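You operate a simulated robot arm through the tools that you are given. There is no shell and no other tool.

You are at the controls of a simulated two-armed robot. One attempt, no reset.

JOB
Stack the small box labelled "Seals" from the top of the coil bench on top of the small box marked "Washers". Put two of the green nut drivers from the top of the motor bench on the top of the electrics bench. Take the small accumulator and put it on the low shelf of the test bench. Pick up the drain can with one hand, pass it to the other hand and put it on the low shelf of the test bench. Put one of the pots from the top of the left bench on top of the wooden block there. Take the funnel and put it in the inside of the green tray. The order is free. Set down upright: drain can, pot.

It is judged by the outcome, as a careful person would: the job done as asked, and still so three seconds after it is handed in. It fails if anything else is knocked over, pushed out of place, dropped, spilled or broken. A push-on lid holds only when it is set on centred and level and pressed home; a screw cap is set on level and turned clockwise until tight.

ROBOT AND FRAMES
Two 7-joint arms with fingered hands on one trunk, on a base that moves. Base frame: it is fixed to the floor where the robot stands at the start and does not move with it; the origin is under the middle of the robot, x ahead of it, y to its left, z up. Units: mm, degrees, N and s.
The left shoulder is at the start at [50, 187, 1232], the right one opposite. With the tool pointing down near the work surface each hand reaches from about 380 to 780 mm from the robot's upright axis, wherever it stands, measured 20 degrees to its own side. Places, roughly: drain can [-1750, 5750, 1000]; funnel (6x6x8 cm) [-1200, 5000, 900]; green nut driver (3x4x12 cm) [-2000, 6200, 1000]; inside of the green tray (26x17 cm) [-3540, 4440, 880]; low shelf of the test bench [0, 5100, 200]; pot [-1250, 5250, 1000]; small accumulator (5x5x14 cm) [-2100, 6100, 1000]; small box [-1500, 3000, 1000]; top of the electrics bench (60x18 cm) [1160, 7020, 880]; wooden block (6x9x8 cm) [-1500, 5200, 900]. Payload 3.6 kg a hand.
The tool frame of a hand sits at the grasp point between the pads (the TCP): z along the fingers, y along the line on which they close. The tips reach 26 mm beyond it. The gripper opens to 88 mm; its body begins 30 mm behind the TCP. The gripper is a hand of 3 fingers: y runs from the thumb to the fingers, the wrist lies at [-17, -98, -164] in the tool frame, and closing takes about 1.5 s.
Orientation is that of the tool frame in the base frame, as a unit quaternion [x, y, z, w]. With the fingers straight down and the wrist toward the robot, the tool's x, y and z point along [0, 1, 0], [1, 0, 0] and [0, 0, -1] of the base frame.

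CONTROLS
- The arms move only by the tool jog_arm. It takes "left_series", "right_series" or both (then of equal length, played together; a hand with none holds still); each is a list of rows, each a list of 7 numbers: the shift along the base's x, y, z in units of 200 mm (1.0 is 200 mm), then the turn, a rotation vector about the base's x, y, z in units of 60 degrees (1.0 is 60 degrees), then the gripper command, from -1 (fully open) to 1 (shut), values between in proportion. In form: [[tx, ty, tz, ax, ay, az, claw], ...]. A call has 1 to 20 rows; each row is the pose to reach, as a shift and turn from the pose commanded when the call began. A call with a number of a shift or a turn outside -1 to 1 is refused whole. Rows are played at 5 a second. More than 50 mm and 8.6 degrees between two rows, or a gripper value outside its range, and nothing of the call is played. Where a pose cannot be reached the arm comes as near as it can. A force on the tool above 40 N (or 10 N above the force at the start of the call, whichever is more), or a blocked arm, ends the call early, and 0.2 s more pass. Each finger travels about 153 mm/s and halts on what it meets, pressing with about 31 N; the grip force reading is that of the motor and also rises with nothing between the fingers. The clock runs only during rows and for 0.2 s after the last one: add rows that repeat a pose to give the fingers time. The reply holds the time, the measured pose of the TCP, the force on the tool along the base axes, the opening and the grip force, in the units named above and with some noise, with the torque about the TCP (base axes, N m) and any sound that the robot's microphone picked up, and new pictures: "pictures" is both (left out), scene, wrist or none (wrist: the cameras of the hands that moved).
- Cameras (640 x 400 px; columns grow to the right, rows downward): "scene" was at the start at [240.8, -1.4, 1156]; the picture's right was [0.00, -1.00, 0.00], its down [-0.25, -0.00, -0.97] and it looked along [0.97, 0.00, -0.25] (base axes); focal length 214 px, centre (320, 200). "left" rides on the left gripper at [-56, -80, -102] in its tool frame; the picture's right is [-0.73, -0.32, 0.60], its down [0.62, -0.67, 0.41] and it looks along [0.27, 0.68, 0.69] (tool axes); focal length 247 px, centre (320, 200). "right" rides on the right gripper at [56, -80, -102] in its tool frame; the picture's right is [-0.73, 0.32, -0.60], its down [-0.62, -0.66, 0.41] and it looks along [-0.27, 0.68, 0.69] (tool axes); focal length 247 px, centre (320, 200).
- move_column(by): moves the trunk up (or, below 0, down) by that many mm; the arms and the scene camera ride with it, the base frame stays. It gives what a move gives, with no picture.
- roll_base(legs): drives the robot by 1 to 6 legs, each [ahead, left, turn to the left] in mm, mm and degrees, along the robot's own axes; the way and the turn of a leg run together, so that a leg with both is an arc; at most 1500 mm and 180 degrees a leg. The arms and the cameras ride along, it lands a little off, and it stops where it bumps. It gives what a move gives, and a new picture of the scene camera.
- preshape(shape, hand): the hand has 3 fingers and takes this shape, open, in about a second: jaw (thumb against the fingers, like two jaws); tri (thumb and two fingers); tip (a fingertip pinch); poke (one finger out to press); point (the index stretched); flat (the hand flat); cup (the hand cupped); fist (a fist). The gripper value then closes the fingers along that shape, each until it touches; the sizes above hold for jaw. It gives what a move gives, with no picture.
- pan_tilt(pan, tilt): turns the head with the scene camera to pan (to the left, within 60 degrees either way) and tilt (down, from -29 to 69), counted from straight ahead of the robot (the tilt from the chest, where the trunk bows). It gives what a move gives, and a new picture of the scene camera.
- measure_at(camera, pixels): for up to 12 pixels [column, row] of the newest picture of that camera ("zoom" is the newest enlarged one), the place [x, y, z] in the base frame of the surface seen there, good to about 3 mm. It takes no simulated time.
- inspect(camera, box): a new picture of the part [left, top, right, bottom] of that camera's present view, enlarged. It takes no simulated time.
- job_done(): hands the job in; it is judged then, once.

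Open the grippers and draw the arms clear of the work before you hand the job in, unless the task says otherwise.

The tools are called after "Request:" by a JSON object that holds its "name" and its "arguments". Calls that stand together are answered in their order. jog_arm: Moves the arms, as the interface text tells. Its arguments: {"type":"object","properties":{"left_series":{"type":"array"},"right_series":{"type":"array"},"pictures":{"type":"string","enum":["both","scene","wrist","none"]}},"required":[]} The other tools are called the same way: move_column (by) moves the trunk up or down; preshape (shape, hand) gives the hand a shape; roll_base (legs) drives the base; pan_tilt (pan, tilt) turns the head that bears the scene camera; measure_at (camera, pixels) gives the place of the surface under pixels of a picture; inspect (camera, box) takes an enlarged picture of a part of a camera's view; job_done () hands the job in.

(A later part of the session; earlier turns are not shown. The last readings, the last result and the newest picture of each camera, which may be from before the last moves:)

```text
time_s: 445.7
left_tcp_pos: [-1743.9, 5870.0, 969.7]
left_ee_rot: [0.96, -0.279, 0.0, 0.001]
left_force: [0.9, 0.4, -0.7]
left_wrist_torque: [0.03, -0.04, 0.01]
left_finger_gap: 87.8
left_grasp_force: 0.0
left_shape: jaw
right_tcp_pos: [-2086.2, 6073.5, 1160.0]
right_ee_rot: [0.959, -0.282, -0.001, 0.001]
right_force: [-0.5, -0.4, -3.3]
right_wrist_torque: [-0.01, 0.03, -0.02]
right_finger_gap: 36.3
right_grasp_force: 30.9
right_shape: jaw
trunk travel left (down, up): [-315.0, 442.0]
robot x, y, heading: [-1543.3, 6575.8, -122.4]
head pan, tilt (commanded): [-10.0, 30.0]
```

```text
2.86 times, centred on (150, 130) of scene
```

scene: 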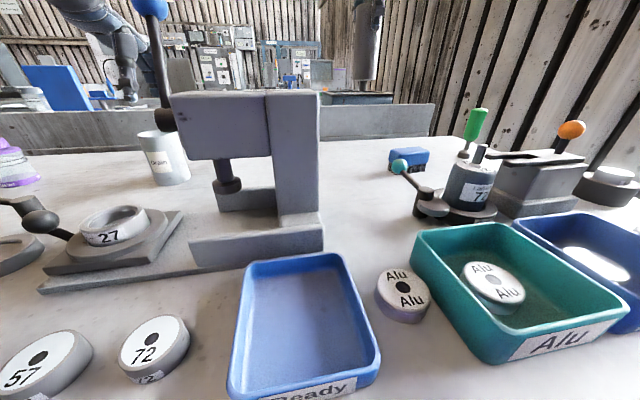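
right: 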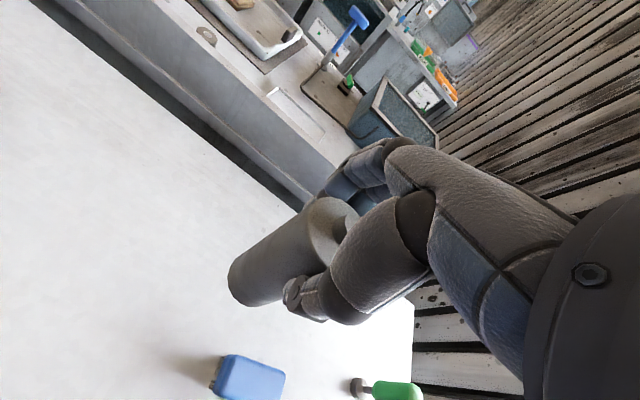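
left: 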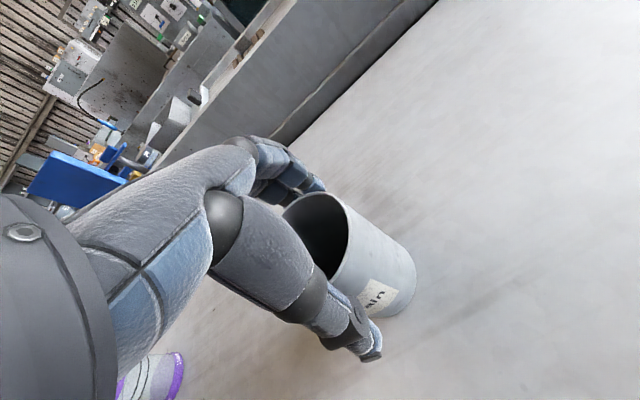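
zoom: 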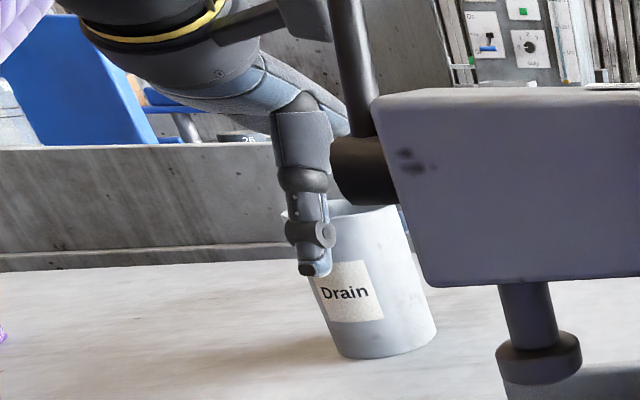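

The fingers straddle the rim area. I close the left hand on the can and lift.

Request:
{"name": "jog_arm", "arguments": {"left_series": [[0, 0, 0, 0, 0, 0, -0.6], [0, 0, 0, 0, 0, 0, -0.4], [0, 0, 0, 0, 0, 0, -0.1], [0, 0, 0, 0, 0, 0, 0.4], [0, 0, 0, 0, 0, 0, 1], [0, 0, 0, 0, 0, 0, 1], [0, 0, 0, 0, 0, 0, 1], [0, 0, 0, 0, 0, 0, 1]], "pictures": "wrist"}}

Request:
{"name": "jog_arm", "arguments": {"left_series": [[0, 0, 0.05, 0, 0, 0, 1], [0, 0, 0.2, 0, 0, 0, 1], [0, 0, 0.4, 0, 0, 0, 1], [0, 0, 0.6, 0, 0, 0, 1], [0, 0, 0.8, 0, 0, 0, 1], [0, 0, 1.0, 0, 0, 0, 1]], "pictures": "both"}}

```text
time_s: 447.5
left_tcp_pos: [-1743.7, 5871.1, 970.3]
left_ee_rot: [0.961, -0.277, 0.001, 0.001]
left_force: [-0.1, 0.3, -0.2]
left_wrist_torque: [-0.01, 0.02, 0.02]
left_finger_gap: 47.4
left_grasp_force: 30.8
left_shape: jaw
right_tcp_pos: [-2085.9, 6074.5, 1160.4]
right_ee_rot: [0.959, -0.282, 0.0, 0.0]
right_force: [-0.1, 0.4, -4.5]
right_wrist_torque: [-0.02, -0.02, -0.02]
right_finger_gap: 36.3
right_grasp_force: 31.7
right_shape: jaw
trunk travel left (down, up): [-315.0, 442.0]
robot x, y, heading: [-1544.0, 6573.0, -122.3]
head pan, tilt (commanded): [-10.0, 30.0]
```

left: 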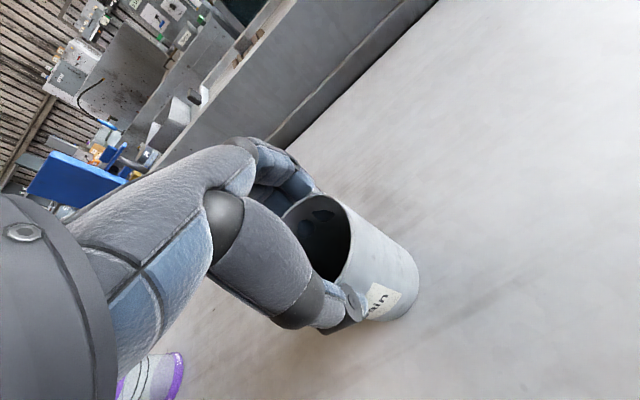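

```text
time_s: 448.9
left_tcp_pos: [-1743.4, 5872.2, 1171.4]
left_ee_rot: [0.96, -0.278, 0.001, 0.0]
left_force: [-0.3, 0.2, -1.1]
left_wrist_torque: [-0.04, 0.03, 0.01]
left_finger_gap: 47.5
left_grasp_force: 30.7
left_shape: jaw
right_tcp_pos: [-2086.2, 6073.7, 1160.1]
right_ee_rot: [0.959, -0.282, -0.001, 0.001]
right_force: [0.1, 0.3, -3.6]
right_wrist_torque: [0.0, 0.0, 0.01]
right_finger_gap: 36.2
right_grasp_force: 30.6
right_shape: jaw
trunk travel left (down, up): [-315.0, 442.0]
robot x, y, heading: [-1543.4, 6573.1, -122.6]
head pan, tilt (commanded): [-10.0, 30.0]
```

scene: 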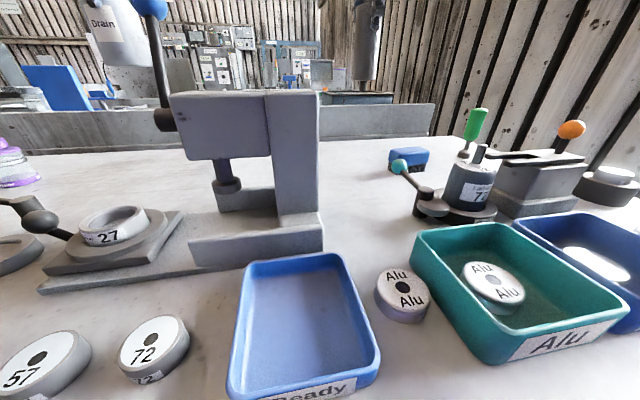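
left: 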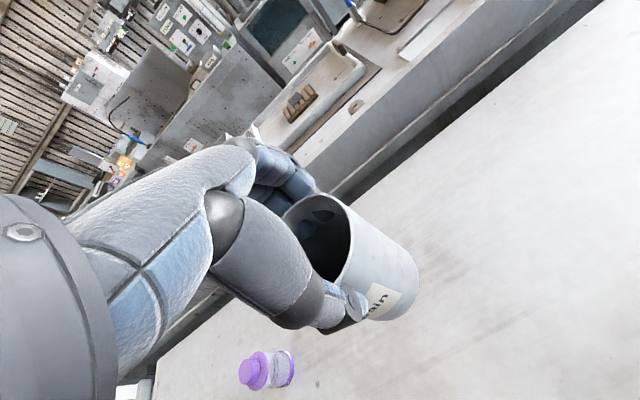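

Both objects are held. I raise a little more and reverse into the aisle.

Request:
{"name": "jog_arm", "arguments": {"left_series": [[0, 0, 0.15, 0, 0, 0, 1], [0, 0, 0.3, 0, 0, 0, 1]], "right_series": [[0, 0, 0.15, 0, 0, 0, 1], [0, 0, 0.25, 0, 0, 0, 1]], "pictures": "none"}}

Request:
{"name": "roll_base", "arguments": {"legs": [[-540, 0, 0]]}}

Request:
{"name": "pan_tilt", "arguments": {"pan": 0, "tilt": 10}}

```text
time_s: 449.5
left_tcp_pos: [-1743.7, 5871.5, 1231.4]
left_ee_rot: [0.961, -0.278, 0.001, 0.0]
left_force: [0.6, -0.2, -1.2]
left_wrist_torque: [0.02, -0.01, 0.0]
left_finger_gap: 47.1
left_grasp_force: 31.2
left_shape: jaw
right_tcp_pos: [-2088.1, 6073.5, 1209.3]
right_ee_rot: [0.959, -0.282, -0.001, 0.001]
right_force: [0.1, -0.8, -4.3]
right_wrist_torque: [0.0, 0.03, 0.01]
right_finger_gap: 36.2
right_grasp_force: 30.8
right_shape: jaw
trunk travel left (down, up): [-315.0, 442.0]
robot x, y, heading: [-1548.1, 6575.1, -122.5]
head pan, tilt (commanded): [-10.0, 30.0]
```

```text
time_s: 452.6
left_tcp_pos: [-1449.7, 6328.4, 1231.8]
left_ee_rot: [0.961, -0.276, 0.001, 0.001]
left_force: [0.2, 0.1, -0.6]
left_wrist_torque: [-0.01, -0.01, 0.0]
left_finger_gap: 47.1
left_grasp_force: 30.8
left_shape: jaw
right_tcp_pos: [-1794.8, 6530.6, 1210.9]
right_ee_rot: [0.959, -0.282, -0.001, 0.003]
right_force: [0.8, 0.9, -3.0]
right_wrist_torque: [0.03, 0.01, 0.01]
right_finger_gap: 36.3
right_grasp_force: 31.3
right_shape: jaw
trunk travel left (down, up): [-315.0, 442.0]
robot x, y, heading: [-1254.0, 7033.7, -122.3]
head pan, tilt (commanded): [-10.0, 30.0]
```

scene: 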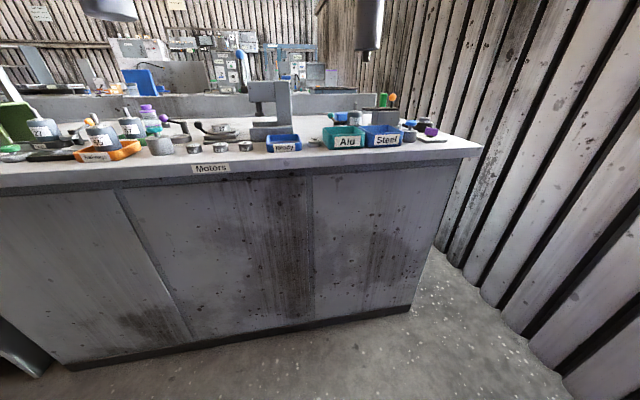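

```text
time_s: 453.4
left_tcp_pos: [-1450.3, 6327.5, 1230.4]
left_ee_rot: [0.961, -0.277, 0.001, 0.001]
left_force: [-0.1, 0.2, -1.2]
left_wrist_torque: [-0.01, -0.01, 0.0]
left_finger_gap: 47.0
left_grasp_force: 31.2
left_shape: jaw
right_tcp_pos: [-1795.1, 6529.6, 1209.5]
right_ee_rot: [0.96, -0.281, -0.001, 0.001]
right_force: [0.5, 0.1, -3.3]
right_wrist_torque: [-0.02, -0.03, -0.02]
right_finger_gap: 36.4
right_grasp_force: 30.7
right_shape: jaw
trunk travel left (down, up): [-315.0, 442.0]
robot x, y, heading: [-1258.1, 7030.9, -122.4]
head pan, tilt (commanded): [0.0, 10.0]
```

scene: 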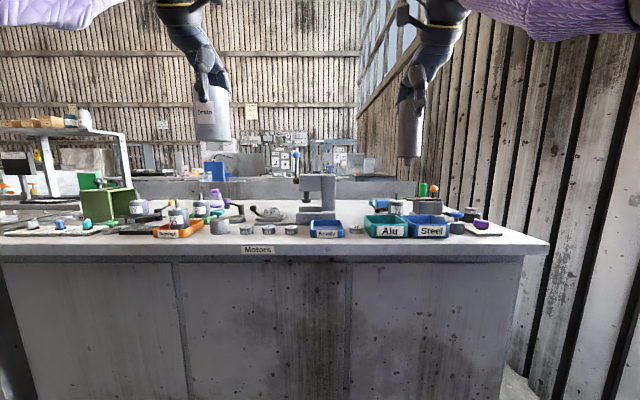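

Both are visible in the hands. I travel left along the aisle to the empty shelf bay.

Request:
{"name": "roll_base", "arguments": {"legs": [[-70, 0, 0], [0, 1500, 0], [0, 1105, 0]]}}

Request:
{"name": "pan_tilt", "arguments": {"pan": 0, "tilt": 35}}

```text
time_s: 466.8
left_tcp_pos: [792.6, 4989.2, 1230.5]
left_ee_rot: [0.961, -0.278, 0.0, 0.001]
left_force: [0.6, -0.2, -1.9]
left_wrist_torque: [-0.02, 0.01, -0.01]
left_finger_gap: 47.1
left_grasp_force: 30.9
left_shape: jaw
right_tcp_pos: [447.8, 5193.0, 1211.7]
right_ee_rot: [0.959, -0.282, 0.0, 0.001]
right_force: [0.2, -1.1, -3.4]
right_wrist_torque: [0.01, 0.0, -0.02]
right_finger_gap: 36.4
right_grasp_force: 30.7
right_shape: jaw
trunk travel left (down, up): [-315.0, 442.0]
robot x, y, heading: [991.4, 5691.4, -122.5]
head pan, tilt (commanded): [0.0, 10.0]
```

scene: 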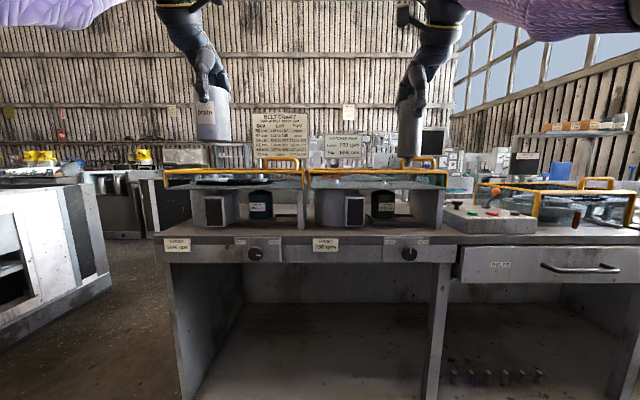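

```text
time_s: 467.7
left_tcp_pos: [792.4, 4989.1, 1230.8]
left_ee_rot: [0.961, -0.277, 0.0, 0.0]
left_force: [0.0, 1.0, -0.7]
left_wrist_torque: [0.02, 0.02, 0.01]
left_finger_gap: 47.2
left_grasp_force: 31.2
left_shape: jaw
right_tcp_pos: [447.3, 5192.7, 1208.7]
right_ee_rot: [0.959, -0.282, 0.0, 0.001]
right_force: [0.2, 0.4, -3.8]
right_wrist_torque: [0.01, 0.02, -0.03]
right_finger_gap: 36.3
right_grasp_force: 31.4
right_shape: jaw
trunk travel left (down, up): [-315.0, 442.0]
robot x, y, heading: [988.0, 5691.3, -122.5]
head pan, tilt (commanded): [0.0, 35.0]
```

scene: 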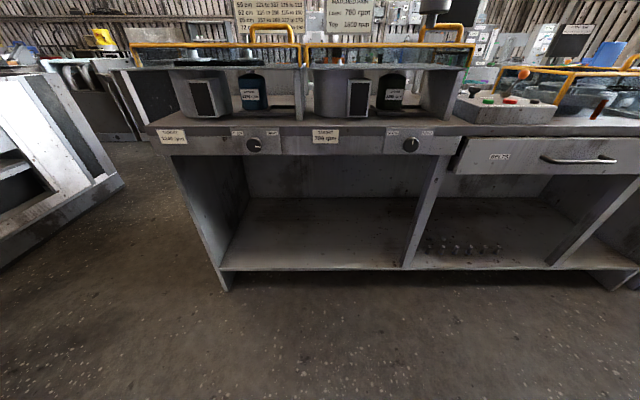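

The bay is in front. I lower the trunk by 310 mm, then lower both hands and draw them in so they can enter the bay under the bench top.

Request:
{"name": "move_column", "arguments": {"by": -310}}

Request:
{"name": "jog_arm", "arguments": {"left_series": [[0.05, 0.08, -0.15, 0, 0, 0, 1], [0.1, 0.16, -0.3, 0, 0, 0, 1], [0.15, 0.24, -0.45, 0, 0, 0, 1], [0.2, 0.32, -0.6, 0, 0, 0, 1], [0.25, 0.4, -0.75, 0, 0, 0, 1], [0.27, 0.43, -0.9, 0, 0, 0, 1]], "right_series": [[0.05, 0.08, -0.15, 0, 0, 0, 1], [0.1, 0.16, -0.3, 0, 0, 0, 1], [0.15, 0.24, -0.45, 0, 0, 0, 1], [0.2, 0.32, -0.6, 0, 0, 0, 1], [0.25, 0.4, -0.75, 0, 0, 0, 1], [0.27, 0.43, -0.9, 0, 0, 0, 1]], "pictures": "none"}}

```text
time_s: 470.8
left_tcp_pos: [752.6, 4925.7, 794.1]
left_ee_rot: [0.955, -0.276, 0.029, -0.101]
left_force: [-0.7, -0.3, -1.2]
left_wrist_torque: [-0.02, -0.03, -0.02]
left_finger_gap: 47.2
left_grasp_force: 31.0
left_shape: jaw
right_tcp_pos: [420.7, 5147.5, 811.2]
right_ee_rot: [0.957, -0.282, 0.021, -0.072]
right_force: [0.0, 0.4, -4.1]
right_wrist_torque: [-0.03, 0.01, 0.02]
right_finger_gap: 36.3
right_grasp_force: 31.0
right_shape: jaw
trunk travel left (down, up): [-5.0, 752.0]
robot x, y, heading: [986.3, 5691.4, -122.5]
head pan, tilt (commanded): [0.0, 35.0]
```

```text
time_s: 472.1
left_tcp_pos: [806.2, 5012.4, 610.9]
left_ee_rot: [0.955, -0.276, 0.03, -0.101]
left_force: [0.2, -0.8, -0.4]
left_wrist_torque: [0.02, -0.02, 0.01]
left_finger_gap: 47.0
left_grasp_force: 30.6
left_shape: jaw
right_tcp_pos: [473.9, 5233.9, 629.0]
right_ee_rot: [0.957, -0.281, 0.022, -0.073]
right_force: [-0.1, 0.7, -3.4]
right_wrist_torque: [-0.03, 0.0, 0.01]
right_finger_gap: 36.3
right_grasp_force: 30.6
right_shape: jaw
trunk travel left (down, up): [-5.0, 752.0]
robot x, y, heading: [990.7, 5689.0, -122.8]
head pan, tilt (commanded): [0.0, 35.0]
```

The trunk bows forward at the bottom of its travel, tilting the hands ~8–12°. I untilt both while lowering further and drawing in.

Request:
{"name": "jog_arm", "arguments": {"left_series": [[0.04, 0.06, -0.05, -0.03, 0.02, 0, 1], [0.08, 0.13, -0.1, -0.06, 0.04, 0, 1], [0.12, 0.19, -0.15, -0.09, 0.06, 0, 1], [0.16, 0.25, -0.2, -0.12, 0.08, 0, 1], [0.2, 0.32, -0.25, -0.15, 0.1, 0, 1], [0.22, 0.35, -0.3, -0.1694, 0.1085, 0, 1], [0.22, 0.35, -0.35, -0.1694, 0.1085, 0, 1]], "right_series": [[0.03, 0.05, -0.12, -0.02, 0.013, 0, 1], [0.07, 0.11, -0.25, -0.04, 0.027, 0, 1], [0.1, 0.16, -0.38, -0.06, 0.04, 0, 1], [0.14, 0.22, -0.5, -0.08, 0.054, 0, 1], [0.17, 0.27, -0.63, -0.1, 0.067, 0, 1], [0.2, 0.32, -0.76, -0.1218, 0.0797, 0, 1], [0.2, 0.32, -0.9, -0.1218, 0.0797, 0, 1]], "pictures": "both"}}

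```text
time_s: 473.8
left_tcp_pos: [849.6, 5081.9, 542.8]
left_ee_rot: [0.961, -0.278, 0.0, -0.001]
left_force: [0.1, -0.2, -1.0]
left_wrist_torque: [0.03, 0.02, -0.02]
left_finger_gap: 47.1
left_grasp_force: 30.9
left_shape: jaw
right_tcp_pos: [513.4, 5296.9, 450.2]
right_ee_rot: [0.959, -0.283, -0.002, 0.0]
right_force: [0.4, 1.0, -3.7]
right_wrist_torque: [0.05, 0.02, 0.04]
right_finger_gap: 36.1
right_grasp_force: 31.0
right_shape: jaw
trunk travel left (down, up): [-5.0, 752.0]
robot x, y, heading: [989.6, 5693.2, -122.6]
head pan, tilt (commanded): [0.0, 35.0]
```

scene: 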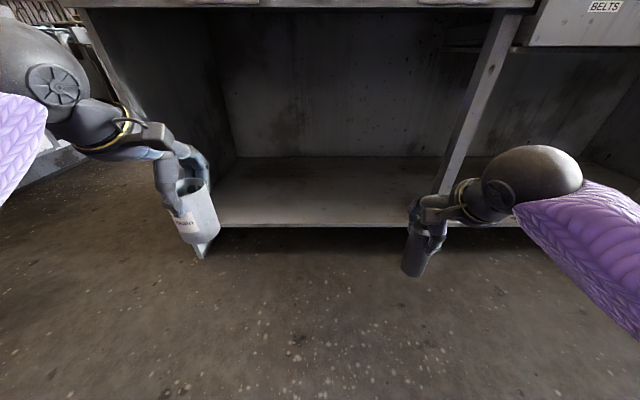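
right: 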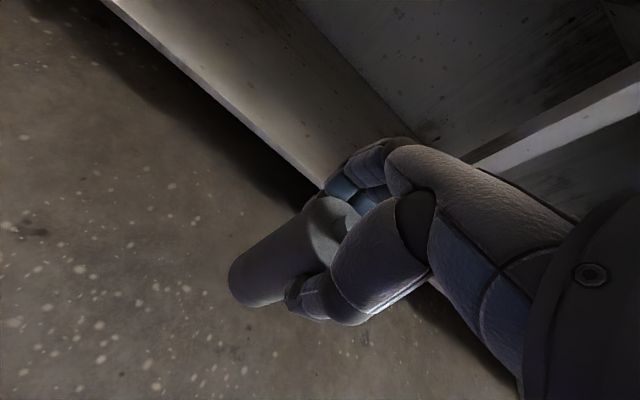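
left: 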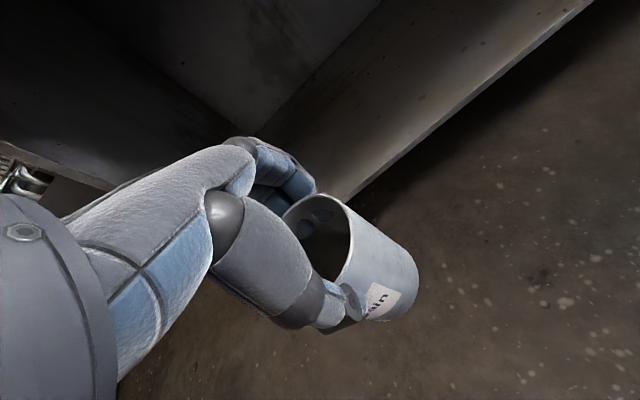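

I need to know where my head is now, since it leans forward. I measure the bench's lower front edge at the top of the picture, the shelf edge and the divider.

Request:
{"name": "measure_at", "arguments": {"camera": "scene", "pixels": [[300, 4], [200, 4], [450, 4], [320, 225], [230, 222], [400, 226], [320, 165], [320, 190], [450, 180], [480, 60], [195, 250], [600, 20]]}}

Request:
{"name": "pan_tilt", "arguments": {"pan": 0, "tilt": 10}}

```text
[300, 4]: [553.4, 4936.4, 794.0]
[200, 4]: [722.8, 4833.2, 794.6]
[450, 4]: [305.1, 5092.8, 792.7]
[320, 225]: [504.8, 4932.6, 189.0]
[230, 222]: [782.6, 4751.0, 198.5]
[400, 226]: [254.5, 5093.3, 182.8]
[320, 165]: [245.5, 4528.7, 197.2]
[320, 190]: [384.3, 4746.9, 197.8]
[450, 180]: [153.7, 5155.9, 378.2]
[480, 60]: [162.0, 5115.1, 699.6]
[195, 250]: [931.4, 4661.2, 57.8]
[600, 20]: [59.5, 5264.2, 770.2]
```

```text
time_s: 474.6
left_tcp_pos: [850.0, 5082.2, 543.2]
left_ee_rot: [0.961, -0.277, 0.0, -0.001]
left_force: [-0.3, -0.2, -1.5]
left_wrist_torque: [-0.01, 0.02, 0.0]
left_finger_gap: 47.0
left_grasp_force: 31.4
left_shape: jaw
right_tcp_pos: [512.9, 5297.2, 449.9]
right_ee_rot: [0.959, -0.282, -0.002, 0.001]
right_force: [-0.6, 0.1, -4.4]
right_wrist_torque: [0.02, -0.01, 0.02]
right_finger_gap: 35.8
right_grasp_force: 30.9
right_shape: jaw
trunk travel left (down, up): [-5.0, 752.0]
robot x, y, heading: [991.8, 5692.3, -122.7]
head pan, tilt (commanded): [0.0, 10.0]
```

scene: 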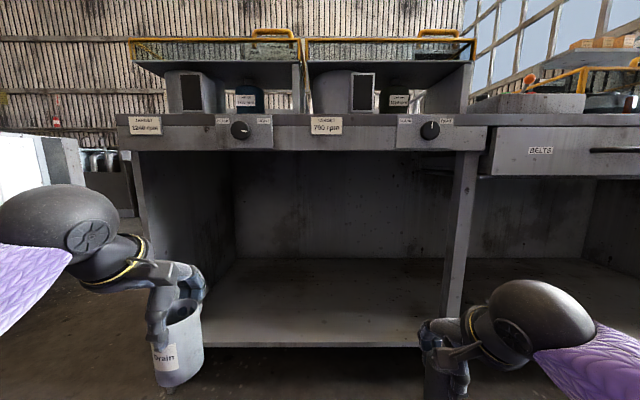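

I collect several points in the middle column to locate my camera (head) precisely.

Request:
{"name": "measure_at", "arguments": {"camera": "scene", "pixels": [[320, 20], [320, 118], [320, 148], [320, 345], [320, 300], [320, 265], [320, 220], [320, 190], [238, 130], [430, 128], [230, 200], [150, 250]]}}

```text
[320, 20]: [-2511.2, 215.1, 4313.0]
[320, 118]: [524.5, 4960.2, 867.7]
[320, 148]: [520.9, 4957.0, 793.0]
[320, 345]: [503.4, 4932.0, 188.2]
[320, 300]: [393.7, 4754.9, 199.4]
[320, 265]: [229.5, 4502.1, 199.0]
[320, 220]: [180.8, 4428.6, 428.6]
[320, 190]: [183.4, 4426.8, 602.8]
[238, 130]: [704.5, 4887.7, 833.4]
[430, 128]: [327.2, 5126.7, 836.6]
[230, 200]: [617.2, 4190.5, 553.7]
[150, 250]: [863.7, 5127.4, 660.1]
```

My head camera is now ~360 mm ahead of the axis at z≈815, so I must keep ≥40 mm from the bench front (868 mm ahead). I test whether the right hand reaches low enough here: lowering to z≈345.

Request:
{"name": "jog_arm", "arguments": {"right_series": [[0, 0, -0.15, 0, 0, 0, 1], [0, 0, -0.3, 0, 0, 0, 1], [0, 0, -0.45, 0, 0, 0, 1], [0, 0, -0.525, 0, 0, 0, 1]], "pictures": "scene"}}

```text
time_s: 475.6
left_tcp_pos: [849.3, 5081.9, 543.4]
left_ee_rot: [0.961, -0.278, 0.0, -0.001]
left_force: [0.2, -0.7, -1.5]
left_wrist_torque: [0.02, 0.03, -0.01]
left_finger_gap: 47.0
left_grasp_force: 30.9
left_shape: jaw
right_tcp_pos: [513.2, 5297.8, 343.6]
right_ee_rot: [0.959, -0.282, -0.002, 0.0]
right_force: [-0.2, -0.4, -3.8]
right_wrist_torque: [-0.01, 0.02, -0.01]
right_finger_gap: 36.1
right_grasp_force: 30.7
right_shape: jaw
trunk travel left (down, up): [-5.0, 752.0]
robot x, y, heading: [987.8, 5693.3, -122.3]
head pan, tilt (commanded): [0.0, 10.0]
```

scene: 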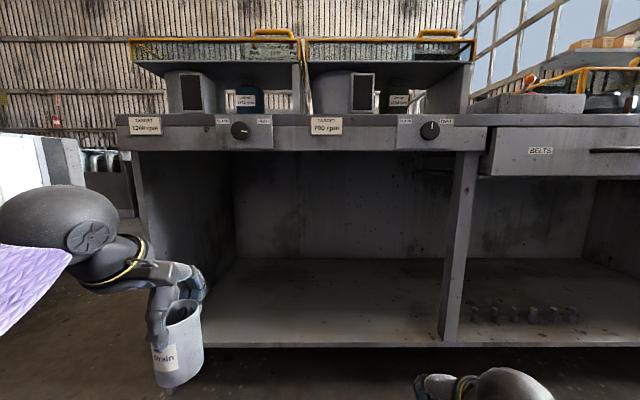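

Reach is fine. I lower the left hand (with the can) by 120 mm too so its wrist passes well under the bench front, then drive in 400 mm.

Request:
{"name": "jog_arm", "arguments": {"left_series": [[0, 0, -0.15, 0, 0, 0, 1], [0, 0, -0.3, 0, 0, 0, 1], [0, 0, -0.45, 0, 0, 0, 1], [0, 0, -0.6, 0, 0, 0, 1]], "pictures": "none"}}

Request:
{"name": "roll_base", "arguments": {"legs": [[250, 0, 0]]}}

Request:
{"name": "pan_tilt", "arguments": {"pan": 0, "tilt": 25}}

```text
time_s: 476.6
left_tcp_pos: [850.4, 5082.9, 422.8]
left_ee_rot: [0.961, -0.278, 0.0, -0.001]
left_force: [0.1, 0.1, -1.7]
left_wrist_torque: [-0.01, 0.04, -0.02]
left_finger_gap: 46.8
left_grasp_force: 31.2
left_shape: jaw
right_tcp_pos: [513.8, 5297.5, 345.0]
right_ee_rot: [0.959, -0.283, -0.001, 0.001]
right_force: [-0.3, -0.2, -4.4]
right_wrist_torque: [-0.02, 0.0, 0.01]
right_finger_gap: 36.0
right_grasp_force: 31.0
right_shape: jaw
trunk travel left (down, up): [-5.0, 752.0]
robot x, y, heading: [987.6, 5692.0, -122.5]
head pan, tilt (commanded): [0.0, 10.0]
```

```text
time_s: 478.5
left_tcp_pos: [714.7, 4871.4, 423.8]
left_ee_rot: [0.961, -0.278, 0.0, -0.001]
left_force: [0.3, -0.7, -0.5]
left_wrist_torque: [0.0, -0.01, -0.02]
left_finger_gap: 47.0
left_grasp_force: 31.0
left_shape: jaw
right_tcp_pos: [379.2, 5087.0, 345.7]
right_ee_rot: [0.959, -0.284, -0.001, 0.001]
right_force: [-0.5, -0.1, -4.3]
right_wrist_torque: [-0.03, 0.01, -0.01]
right_finger_gap: 35.8
right_grasp_force: 31.3
right_shape: jaw
trunk travel left (down, up): [-5.0, 752.0]
robot x, y, heading: [854.1, 5484.3, -122.7]
head pan, tilt (commanded): [0.0, 10.0]
```

scene: 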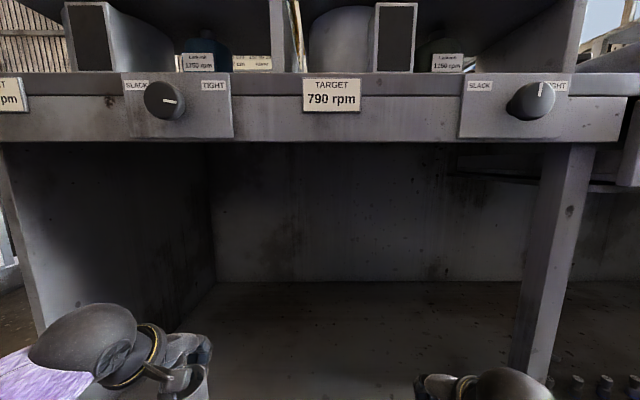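

```text
time_s: 479.2
left_tcp_pos: [714.3, 4870.0, 423.1]
left_ee_rot: [0.96, -0.279, 0.0, -0.001]
left_force: [0.2, -0.5, -0.6]
left_wrist_torque: [-0.01, 0.04, 0.02]
left_finger_gap: 47.2
left_grasp_force: 31.0
left_shape: jaw
right_tcp_pos: [378.0, 5087.4, 344.0]
right_ee_rot: [0.959, -0.284, -0.001, 0.0]
right_force: [0.0, -0.8, -3.9]
right_wrist_torque: [-0.02, 0.02, 0.02]
right_finger_gap: 35.9
right_grasp_force: 30.9
right_shape: jaw
trunk travel left (down, up): [-5.0, 752.0]
robot x, y, heading: [853.8, 5481.4, -122.8]
head pan, tilt (commanded): [0.0, 25.0]
```

scene: 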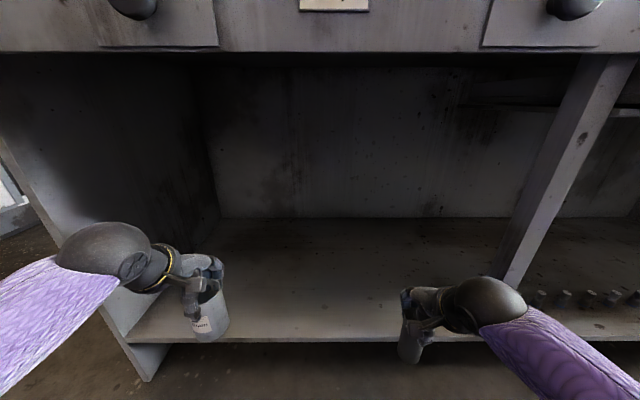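

Everything lines up under the bench. I drive in another 120 mm slowly.

Request:
{"name": "roll_base", "arguments": {"legs": [[120, 0, 0]]}}

Request:
{"name": "measure_at", "arguments": {"camera": "scene", "pixels": [[320, 340], [320, 300], [320, 50], [420, 330], [320, 10], [560, 250], [480, 330], [150, 290]]}}

```text
time_s: 480.5
left_tcp_pos: [650.9, 4771.1, 423.6]
left_ee_rot: [0.961, -0.278, 0.001, -0.001]
left_force: [-0.4, 0.2, 0.3]
left_wrist_torque: [-0.01, -0.04, 0.01]
left_finger_gap: 46.8
left_grasp_force: 31.2
left_shape: jaw
right_tcp_pos: [315.0, 4986.6, 345.8]
right_ee_rot: [0.959, -0.282, -0.001, 0.0]
right_force: [0.3, 0.0, -4.4]
right_wrist_torque: [0.0, -0.04, -0.02]
right_finger_gap: 35.8
right_grasp_force: 30.8
right_shape: jaw
trunk travel left (down, up): [-5.0, 752.0]
robot x, y, heading: [792.9, 5385.0, -122.4]
head pan, tilt (commanded): [0.0, 25.0]
```

scene: 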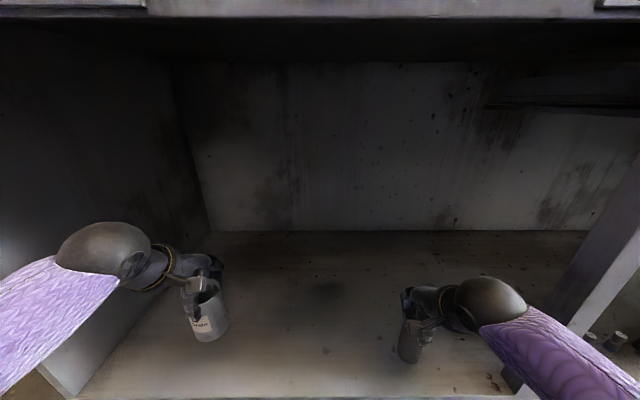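

```text
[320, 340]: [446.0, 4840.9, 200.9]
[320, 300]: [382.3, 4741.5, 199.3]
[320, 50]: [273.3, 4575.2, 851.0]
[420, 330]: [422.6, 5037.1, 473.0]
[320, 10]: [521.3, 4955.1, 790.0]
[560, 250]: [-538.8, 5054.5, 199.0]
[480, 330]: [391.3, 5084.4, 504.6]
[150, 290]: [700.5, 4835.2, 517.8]
```

The right hand is 57 mm inside the shelf edge. I extend 40 mm deeper and lower toward contact (shelf z≈199.5).

Request:
{"name": "jog_arm", "arguments": {"right_series": [[-0.05, -0.08, 0, 0, 0, 0, 1], [-0.108, -0.168, -0.02, 0, 0, 0, 1], [-0.108, -0.168, -0.06, 0, 0, 0, 1], [-0.108, -0.168, -0.09, 0, 0, 0, 1], [-0.108, -0.168, -0.11, 0, 0, 0, 1], [-0.108, -0.168, -0.11, 0, 0, 0, 1]], "pictures": "both"}}

Request:
{"name": "inspect", "arguments": {"camera": "scene", "box": [360, 240, 520, 400]}}

```text
time_s: 481.9
left_tcp_pos: [650.9, 4771.4, 423.7]
left_ee_rot: [0.96, -0.278, 0.0, -0.001]
left_force: [0.0, -0.1, -0.6]
left_wrist_torque: [0.02, 0.01, 0.02]
left_finger_gap: 46.7
left_grasp_force: 30.4
left_shape: jaw
right_tcp_pos: [293.5, 4952.4, 323.8]
right_ee_rot: [0.959, -0.282, -0.001, 0.0]
right_force: [-0.7, 0.5, -3.6]
right_wrist_torque: [0.01, 0.0, -0.02]
right_finger_gap: 35.7
right_grasp_force: 30.9
right_shape: jaw
trunk travel left (down, up): [-5.0, 752.0]
robot x, y, heading: [791.8, 5384.0, -122.6]
head pan, tilt (commanded): [0.0, 25.0]
```

scene: 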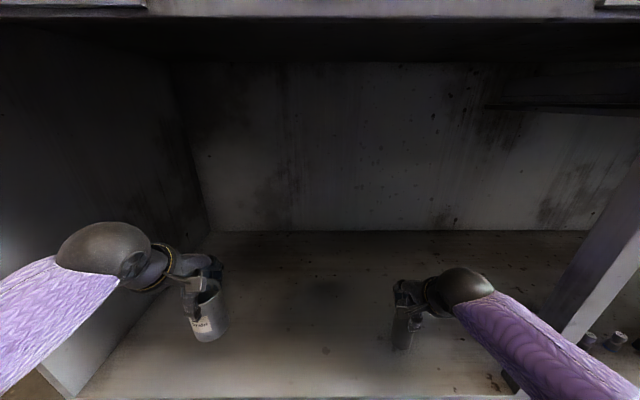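
right: 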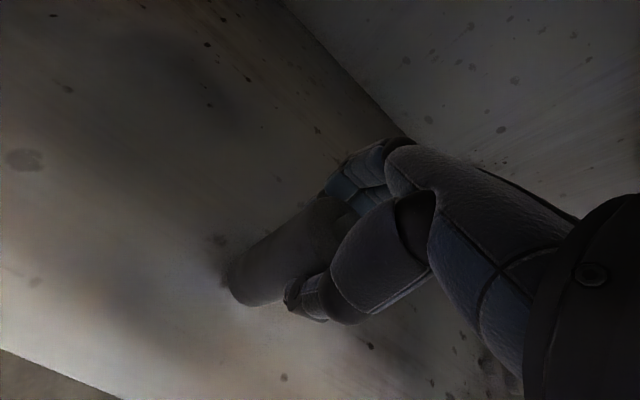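

```text
2.50 times, centred on (440, 320) of scene
```

zoom: 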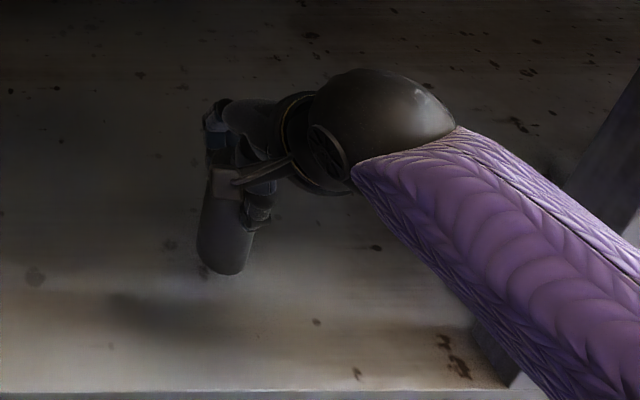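

Now I creep down to contact.

Request:
{"name": "jog_arm", "arguments": {"right_series": [[0, 0, -0.01, 0, 0, 0, 1], [0, 0, -0.02, 0, 0, 0, 1], [0, 0, -0.02, 0, 0, 0, 1]], "pictures": "none"}}

Request:
{"name": "jog_arm", "arguments": {"right_series": [[0, 0, -0.006, 0, 0, 0, 1], [0, 0, -0.01, 0, 0, 0, 1], [0, 0, -0.01, 0, 0, 0, 1]], "pictures": "none"}}

```text
time_s: 482.7
left_tcp_pos: [650.7, 4770.8, 423.5]
left_ee_rot: [0.96, -0.279, 0.0, -0.001]
left_force: [0.2, 0.5, -1.5]
left_wrist_torque: [0.01, 0.01, -0.01]
left_finger_gap: 47.3
left_grasp_force: 31.4
left_shape: jaw
right_tcp_pos: [291.6, 4952.8, 319.6]
right_ee_rot: [0.959, -0.283, 0.0, 0.001]
right_force: [0.5, 0.7, 1.2]
right_wrist_torque: [0.06, -0.02, -0.01]
right_finger_gap: 36.0
right_grasp_force: 30.6
right_shape: jaw
trunk travel left (down, up): [-5.0, 752.0]
robot x, y, heading: [793.0, 5376.9, -122.6]
head pan, tilt (commanded): [0.0, 25.0]
```

```text
time_s: 483.5
left_tcp_pos: [651.7, 4771.9, 422.8]
left_ee_rot: [0.96, -0.278, 0.001, -0.001]
left_force: [0.5, -0.1, -1.7]
left_wrist_torque: [0.01, 0.01, -0.03]
left_finger_gap: 46.9
left_grasp_force: 31.1
left_shape: jaw
right_tcp_pos: [292.6, 4952.8, 319.4]
right_ee_rot: [0.959, -0.282, -0.001, 0.002]
right_force: [0.3, 0.8, 11.5]
right_wrist_torque: [0.14, -0.04, 0.0]
right_finger_gap: 36.3
right_grasp_force: 31.1
right_shape: jaw
trunk travel left (down, up): [-5.0, 752.0]
robot x, y, heading: [791.7, 5379.5, -122.5]
head pan, tilt (commanded): [0.0, 25.0]
```

Pressing 11 N; I relieve ~1.5 mm so it just stands, then open slowly.

Request:
{"name": "jog_arm", "arguments": {"right_series": [[0, 0, 0.006, 0, 0, 0, 1], [0, 0, 0.008, 0, 0, 0, 1], [0, 0, 0.008, 0, 0, 0, 1]], "pictures": "none"}}

Request:
{"name": "jog_arm", "arguments": {"right_series": [[0, 0, 0, 0, 0, 0, 0.7], [0, 0, 0, 0, 0, 0, 0.5], [0, 0, 0, 0, 0, 0, 0.35], [0, 0, 0, 0, 0, 0, 0.2], [0, 0, 0, 0, 0, 0, 0.1], [0, 0, 0, 0, 0, 0, 0.0], [0, 0, 0, 0, 0, 0, -0.2], [0, 0, 0, 0, 0, 0, -0.5], [0, 0, 0, 0, 0, 0, -0.8], [0, 0, 0, 0, 0, 0, -1], [0, 0, 0, 0, 0, 0, -1]], "pictures": "both"}}

```text
time_s: 484.3
left_tcp_pos: [651.7, 4772.0, 422.9]
left_ee_rot: [0.961, -0.278, 0.001, -0.001]
left_force: [1.1, 0.2, -1.2]
left_wrist_torque: [0.03, -0.02, 0.01]
left_finger_gap: 47.1
left_grasp_force: 30.6
left_shape: jaw
right_tcp_pos: [293.9, 4954.1, 319.0]
right_ee_rot: [0.959, -0.282, -0.001, 0.0]
right_force: [-0.2, 0.5, 7.0]
right_wrist_torque: [-0.08, 0.02, 0.01]
right_finger_gap: 36.4
right_grasp_force: 30.8
right_shape: jaw
trunk travel left (down, up): [-5.0, 752.0]
robot x, y, heading: [794.2, 5382.7, -122.6]
head pan, tilt (commanded): [0.0, 25.0]
```

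```text
time_s: 486.7
left_tcp_pos: [651.5, 4771.1, 422.2]
left_ee_rot: [0.96, -0.278, 0.001, -0.002]
left_force: [0.2, 0.2, -2.1]
left_wrist_torque: [-0.02, 0.01, 0.0]
left_finger_gap: 46.7
left_grasp_force: 31.7
left_shape: jaw
right_tcp_pos: [292.4, 4954.1, 318.4]
right_ee_rot: [0.959, -0.282, -0.001, 0.001]
right_force: [-0.3, 0.4, -0.4]
right_wrist_torque: [0.01, 0.0, 0.01]
right_finger_gap: 88.0
right_grasp_force: 0.0
right_shape: jaw
trunk travel left (down, up): [-5.0, 752.0]
robot x, y, heading: [789.2, 5382.1, -122.5]
head pan, tilt (commanded): [0.0, 25.0]
```

scene: 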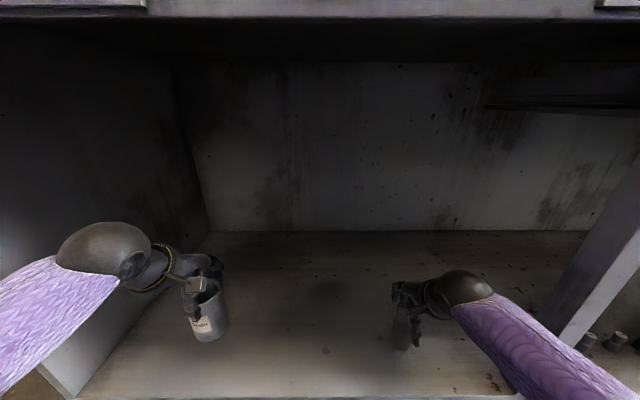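
right: 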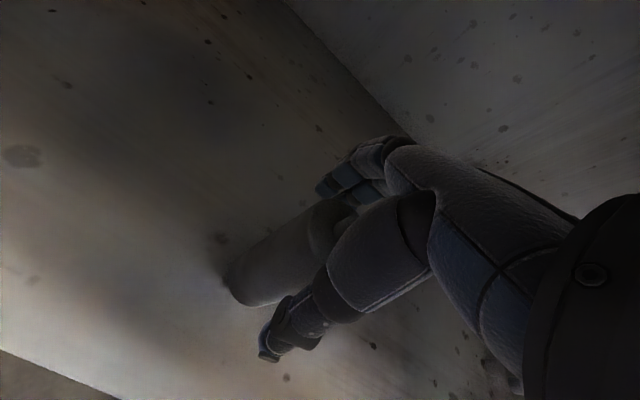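

It stands. I raise the right hand straight up clear of it.

Request:
{"name": "jog_arm", "arguments": {"right_series": [[0, 0, 0.04, 0, 0, 0, -1], [0, 0, 0.12, 0, 0, 0, -1], [0, 0, 0.25, 0, 0, 0, -1], [0, 0, 0.4, 0, 0, 0, -1], [0, 0, 0.55, 0, 0, 0, -1], [0, 0, 0.7, 0, 0, 0, -1]], "pictures": "both"}}

```text
time_s: 488.1
left_tcp_pos: [650.9, 4772.2, 423.7]
left_ee_rot: [0.961, -0.278, 0.0, -0.001]
left_force: [0.0, 0.0, -0.7]
left_wrist_torque: [-0.02, 0.0, -0.01]
left_finger_gap: 46.8
left_grasp_force: 31.1
left_shape: jaw
right_tcp_pos: [292.7, 4954.5, 457.2]
right_ee_rot: [0.959, -0.283, -0.001, -0.001]
right_force: [0.5, -0.2, 0.4]
right_wrist_torque: [-0.04, 0.01, -0.01]
right_finger_gap: 87.7
right_grasp_force: 0.1
right_shape: jaw
trunk travel left (down, up): [-5.0, 752.0]
robot x, y, heading: [792.6, 5380.2, -122.6]
head pan, tilt (commanded): [0.0, 25.0]
```

scene: 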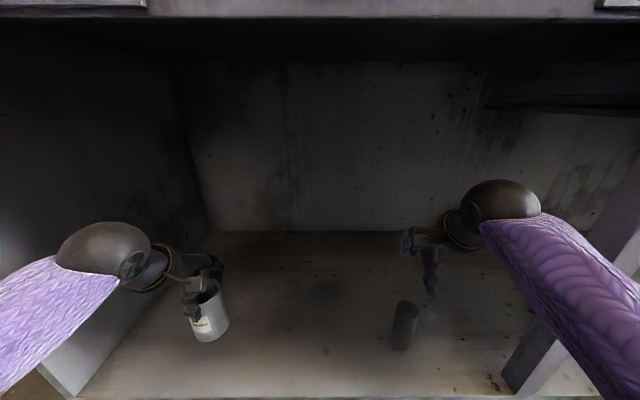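
right: 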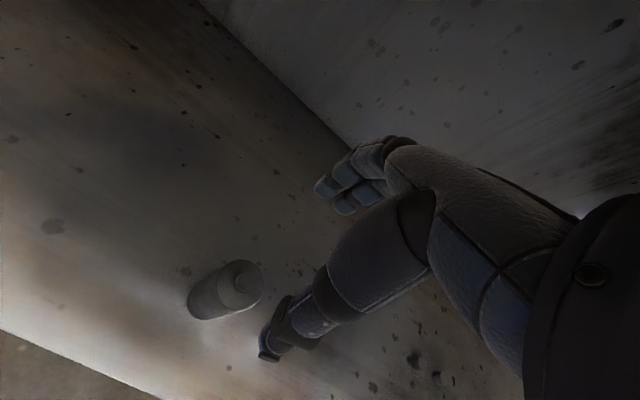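

The accumulator stands on the shelf at (405,325). I back out into the aisle for the hand-over.

Request:
{"name": "roll_base", "arguments": {"legs": [[-420, 0, 0]]}}

Request:
{"name": "pan_tilt", "arguments": {"pan": 0, "tilt": 20}}

```text
time_s: 490.6
left_tcp_pos: [878.8, 5128.5, 423.9]
left_ee_rot: [0.961, -0.278, 0.0, -0.001]
left_force: [-0.4, 0.4, -1.0]
left_wrist_torque: [-0.01, 0.0, 0.01]
left_finger_gap: 46.9
left_grasp_force: 31.6
left_shape: jaw
right_tcp_pos: [520.4, 5307.8, 457.2]
right_ee_rot: [0.96, -0.282, -0.001, 0.0]
right_force: [0.2, -0.3, -0.8]
right_wrist_torque: [0.01, 0.01, 0.04]
right_finger_gap: 87.7
right_grasp_force: 0.1
right_shape: jaw
trunk travel left (down, up): [-5.0, 752.0]
robot x, y, heading: [1020.4, 5735.2, -122.3]
head pan, tilt (commanded): [0.0, 25.0]
```

scene: 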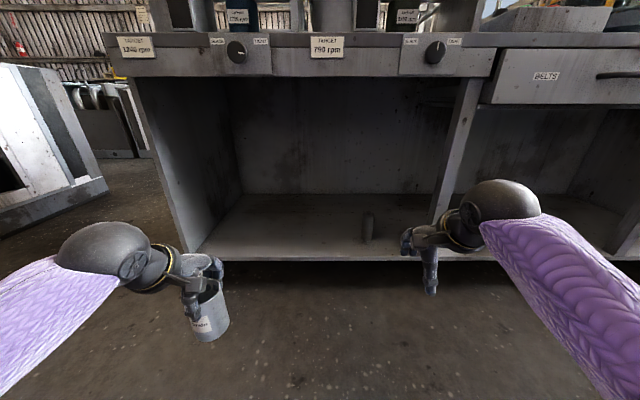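

```text
time_s: 491.3
left_tcp_pos: [878.5, 5128.2, 423.3]
left_ee_rot: [0.961, -0.277, 0.0, -0.001]
left_force: [-0.1, -0.9, -0.4]
left_wrist_torque: [0.0, 0.01, -0.01]
left_finger_gap: 46.8
left_grasp_force: 30.8
left_shape: jaw
right_tcp_pos: [520.0, 5309.2, 459.6]
right_ee_rot: [0.959, -0.282, -0.001, 0.0]
right_force: [0.1, -0.5, 0.0]
right_wrist_torque: [-0.05, -0.02, -0.01]
right_finger_gap: 87.9
right_grasp_force: 0.2
right_shape: jaw
trunk travel left (down, up): [-5.0, 752.0]
robot x, y, heading: [1019.1, 5742.6, -122.5]
head pan, tilt (commanded): [0.0, 20.0]
```

scene: 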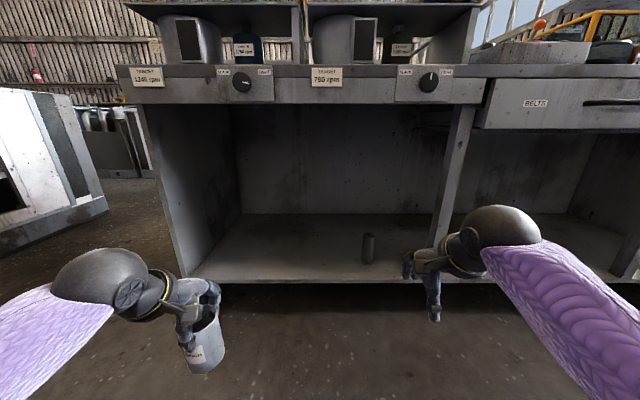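

The accumulator stands safely at (368,245). For the hand-over I raise the left hand with the can, and roll the right hand 60° so its fingers point left-down, keeping them apart.

Request:
{"name": "jog_arm", "arguments": {"left_series": [[0, 0, 0.12, 0, 0, 0, 1], [0, 0, 0.25, 0, 0, 0, 1], [0, 0, 0.38, 0, 0, 0, 1], [0, 0, 0.5, 0, 0, 0, 1], [0, 0, 0.63, 0, 0, 0, 1], [0, 0, 0.76, 0, 0, 0, 1], [0, 0, 0.88, 0, 0, 0, 1], [0, 0, 1.0, 0, 0, 0, 1]], "right_series": [[-0.003, 0.01, 0.08, -0.067, -0.105, 0, -1], [-0.006, 0.02, 0.16, -0.134, -0.211, 0, -1], [-0.01, 0.03, 0.24, -0.201, -0.316, 0, -1], [-0.013, 0.04, 0.32, -0.269, -0.422, 0, -1], [-0.016, 0.05, 0.4, -0.336, -0.527, 0, -1], [-0.02, 0.06, 0.48, -0.403, -0.633, 0, -1], [-0.022, 0.07, 0.56, -0.47, -0.738, 0, -1], [-0.025, 0.08, 0.63, -0.537, -0.843, 0, -1]], "pictures": "scene"}}

```text
time_s: 493.1
left_tcp_pos: [879.4, 5126.9, 622.3]
left_ee_rot: [0.961, -0.278, 0.0, -0.001]
left_force: [0.1, 0.2, -1.0]
left_wrist_torque: [0.0, -0.01, 0.01]
left_finger_gap: 46.6
left_grasp_force: 31.0
left_shape: jaw
right_tcp_pos: [515.7, 5324.3, 583.9]
right_ee_rot: [0.831, -0.245, 0.48, 0.139]
right_force: [0.5, -0.5, -0.1]
right_wrist_torque: [0.0, -0.01, 0.02]
right_finger_gap: 87.8
right_grasp_force: 0.0
right_shape: jaw
trunk travel left (down, up): [-5.0, 752.0]
robot x, y, heading: [1018.2, 5738.6, -122.5]
head pan, tilt (commanded): [0.0, 20.0]
```

scene: 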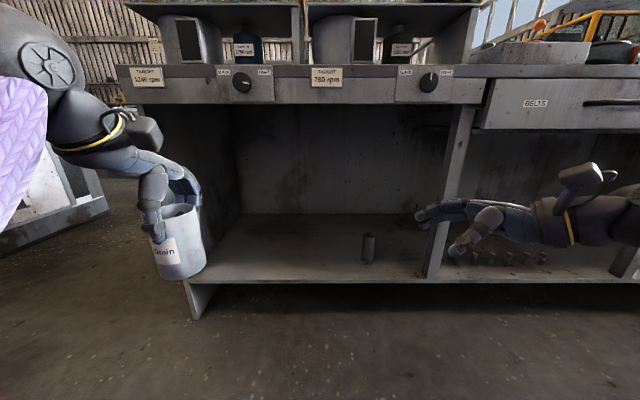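

The roll works. Now I bring the can to the middle (left ≈20 mm off centre, 610 mm ahead), yawing the left hand −15° so the cameras don't meet.

Request:
{"name": "jog_arm", "arguments": {"left_series": [[-0.12, 0.06, 0.02, 0, 0, -0.04, 1], [-0.25, 0.12, 0.04, 0, 0, -0.08, 1], [-0.38, 0.19, 0.06, 0, 0, -0.12, 1], [-0.5, 0.25, 0.08, 0, 0, -0.16, 1], [-0.63, 0.31, 0.09, 0, 0, -0.2, 1], [-0.75, 0.38, 0.09, 0, 0, -0.23, 1], [-0.852, 0.43, 0.09, 0, 0, -0.25, 1], [-0.852, 0.43, 0.09, 0, 0, -0.25, 1]], "pictures": "both"}}

```text
time_s: 494.9
left_tcp_pos: [707.4, 5214.1, 640.9]
left_ee_rot: [0.916, -0.4, 0.001, 0.0]
left_force: [0.3, -0.9, -1.0]
left_wrist_torque: [-0.04, 0.02, -0.01]
left_finger_gap: 46.9
left_grasp_force: 31.6
left_shape: jaw
right_tcp_pos: [516.9, 5324.4, 583.6]
right_ee_rot: [0.831, -0.245, 0.48, 0.139]
right_force: [0.5, -0.7, 0.3]
right_wrist_torque: [0.01, -0.01, 0.03]
right_finger_gap: 87.5
right_grasp_force: 0.0
right_shape: jaw
trunk travel left (down, up): [-5.0, 752.0]
robot x, y, heading: [1014.5, 5738.5, -122.3]
head pan, tilt (commanded): [0.0, 20.0]
```

scene: 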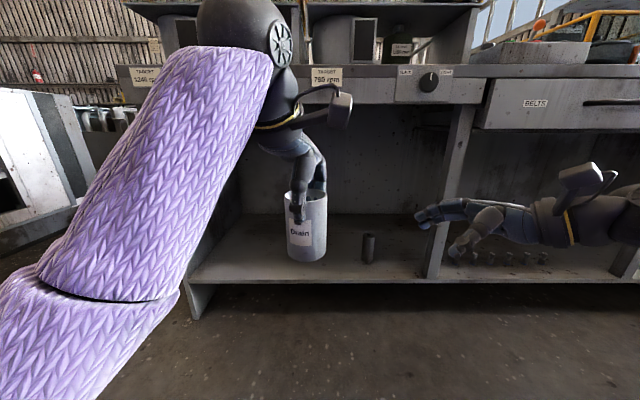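
left: 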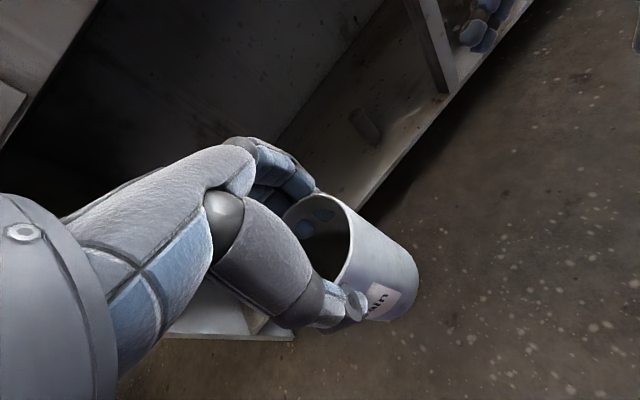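

The right hand is 220 mm to the right of the can at the right height. I approach to ~70 mm and look closely.

Request:
{"name": "jog_arm", "arguments": {"right_series": [[0.13, -0.06, 0.005, 0, 0, 0, -1], [0.26, -0.13, 0.01, 0, 0, 0, -1], [0.39, -0.2, 0.015, 0, 0, 0, -1], [0.52, -0.27, 0.015, 0, 0, 0, -1], [0.655, -0.365, 0.015, 0, 0, 0, -1], [0.655, -0.365, 0.015, 0, 0, 0, -1]], "pictures": "both"}}

Request:
{"name": "inspect", "arguments": {"camera": "scene", "box": [240, 130, 440, 290]}}

```text
time_s: 496.3
left_tcp_pos: [708.3, 5213.6, 642.3]
left_ee_rot: [0.917, -0.4, 0.001, -0.001]
left_force: [-0.8, 0.1, -2.0]
left_wrist_torque: [0.02, 0.01, -0.02]
left_finger_gap: 46.5
left_grasp_force: 31.0
left_shape: jaw
right_tcp_pos: [648.1, 5251.8, 587.0]
right_ee_rot: [0.831, -0.244, 0.48, 0.139]
right_force: [-1.9, -0.6, -0.3]
right_wrist_torque: [0.03, 0.01, -0.02]
right_finger_gap: 87.8
right_grasp_force: 0.0
right_shape: jaw
trunk travel left (down, up): [-5.0, 752.0]
robot x, y, heading: [1019.8, 5737.4, -122.2]
head pan, tilt (commanded): [0.0, 20.0]
```

scene: 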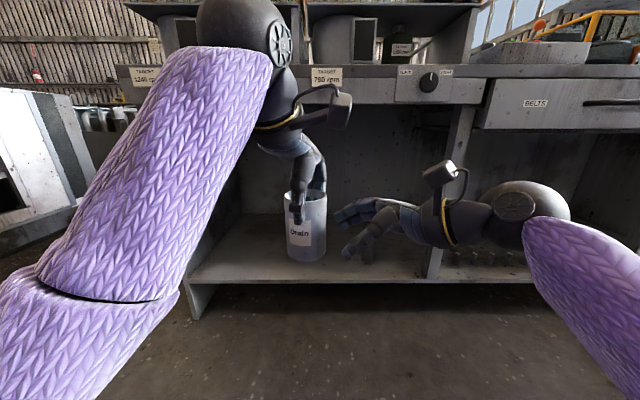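
right: 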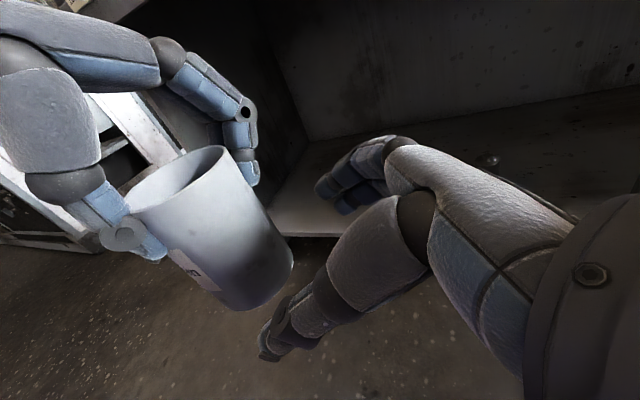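

```text
2.50 times, centred on (340, 210) of scene
```

zoom: 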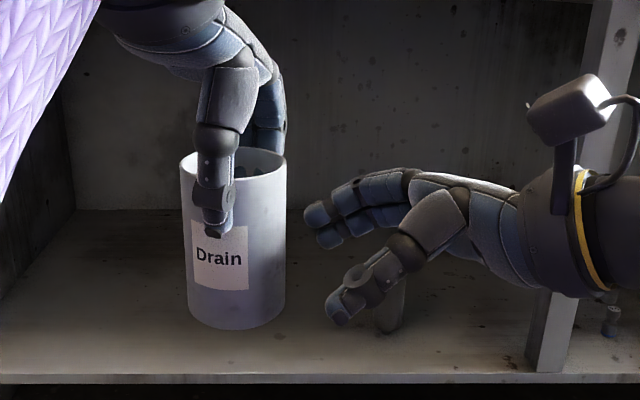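

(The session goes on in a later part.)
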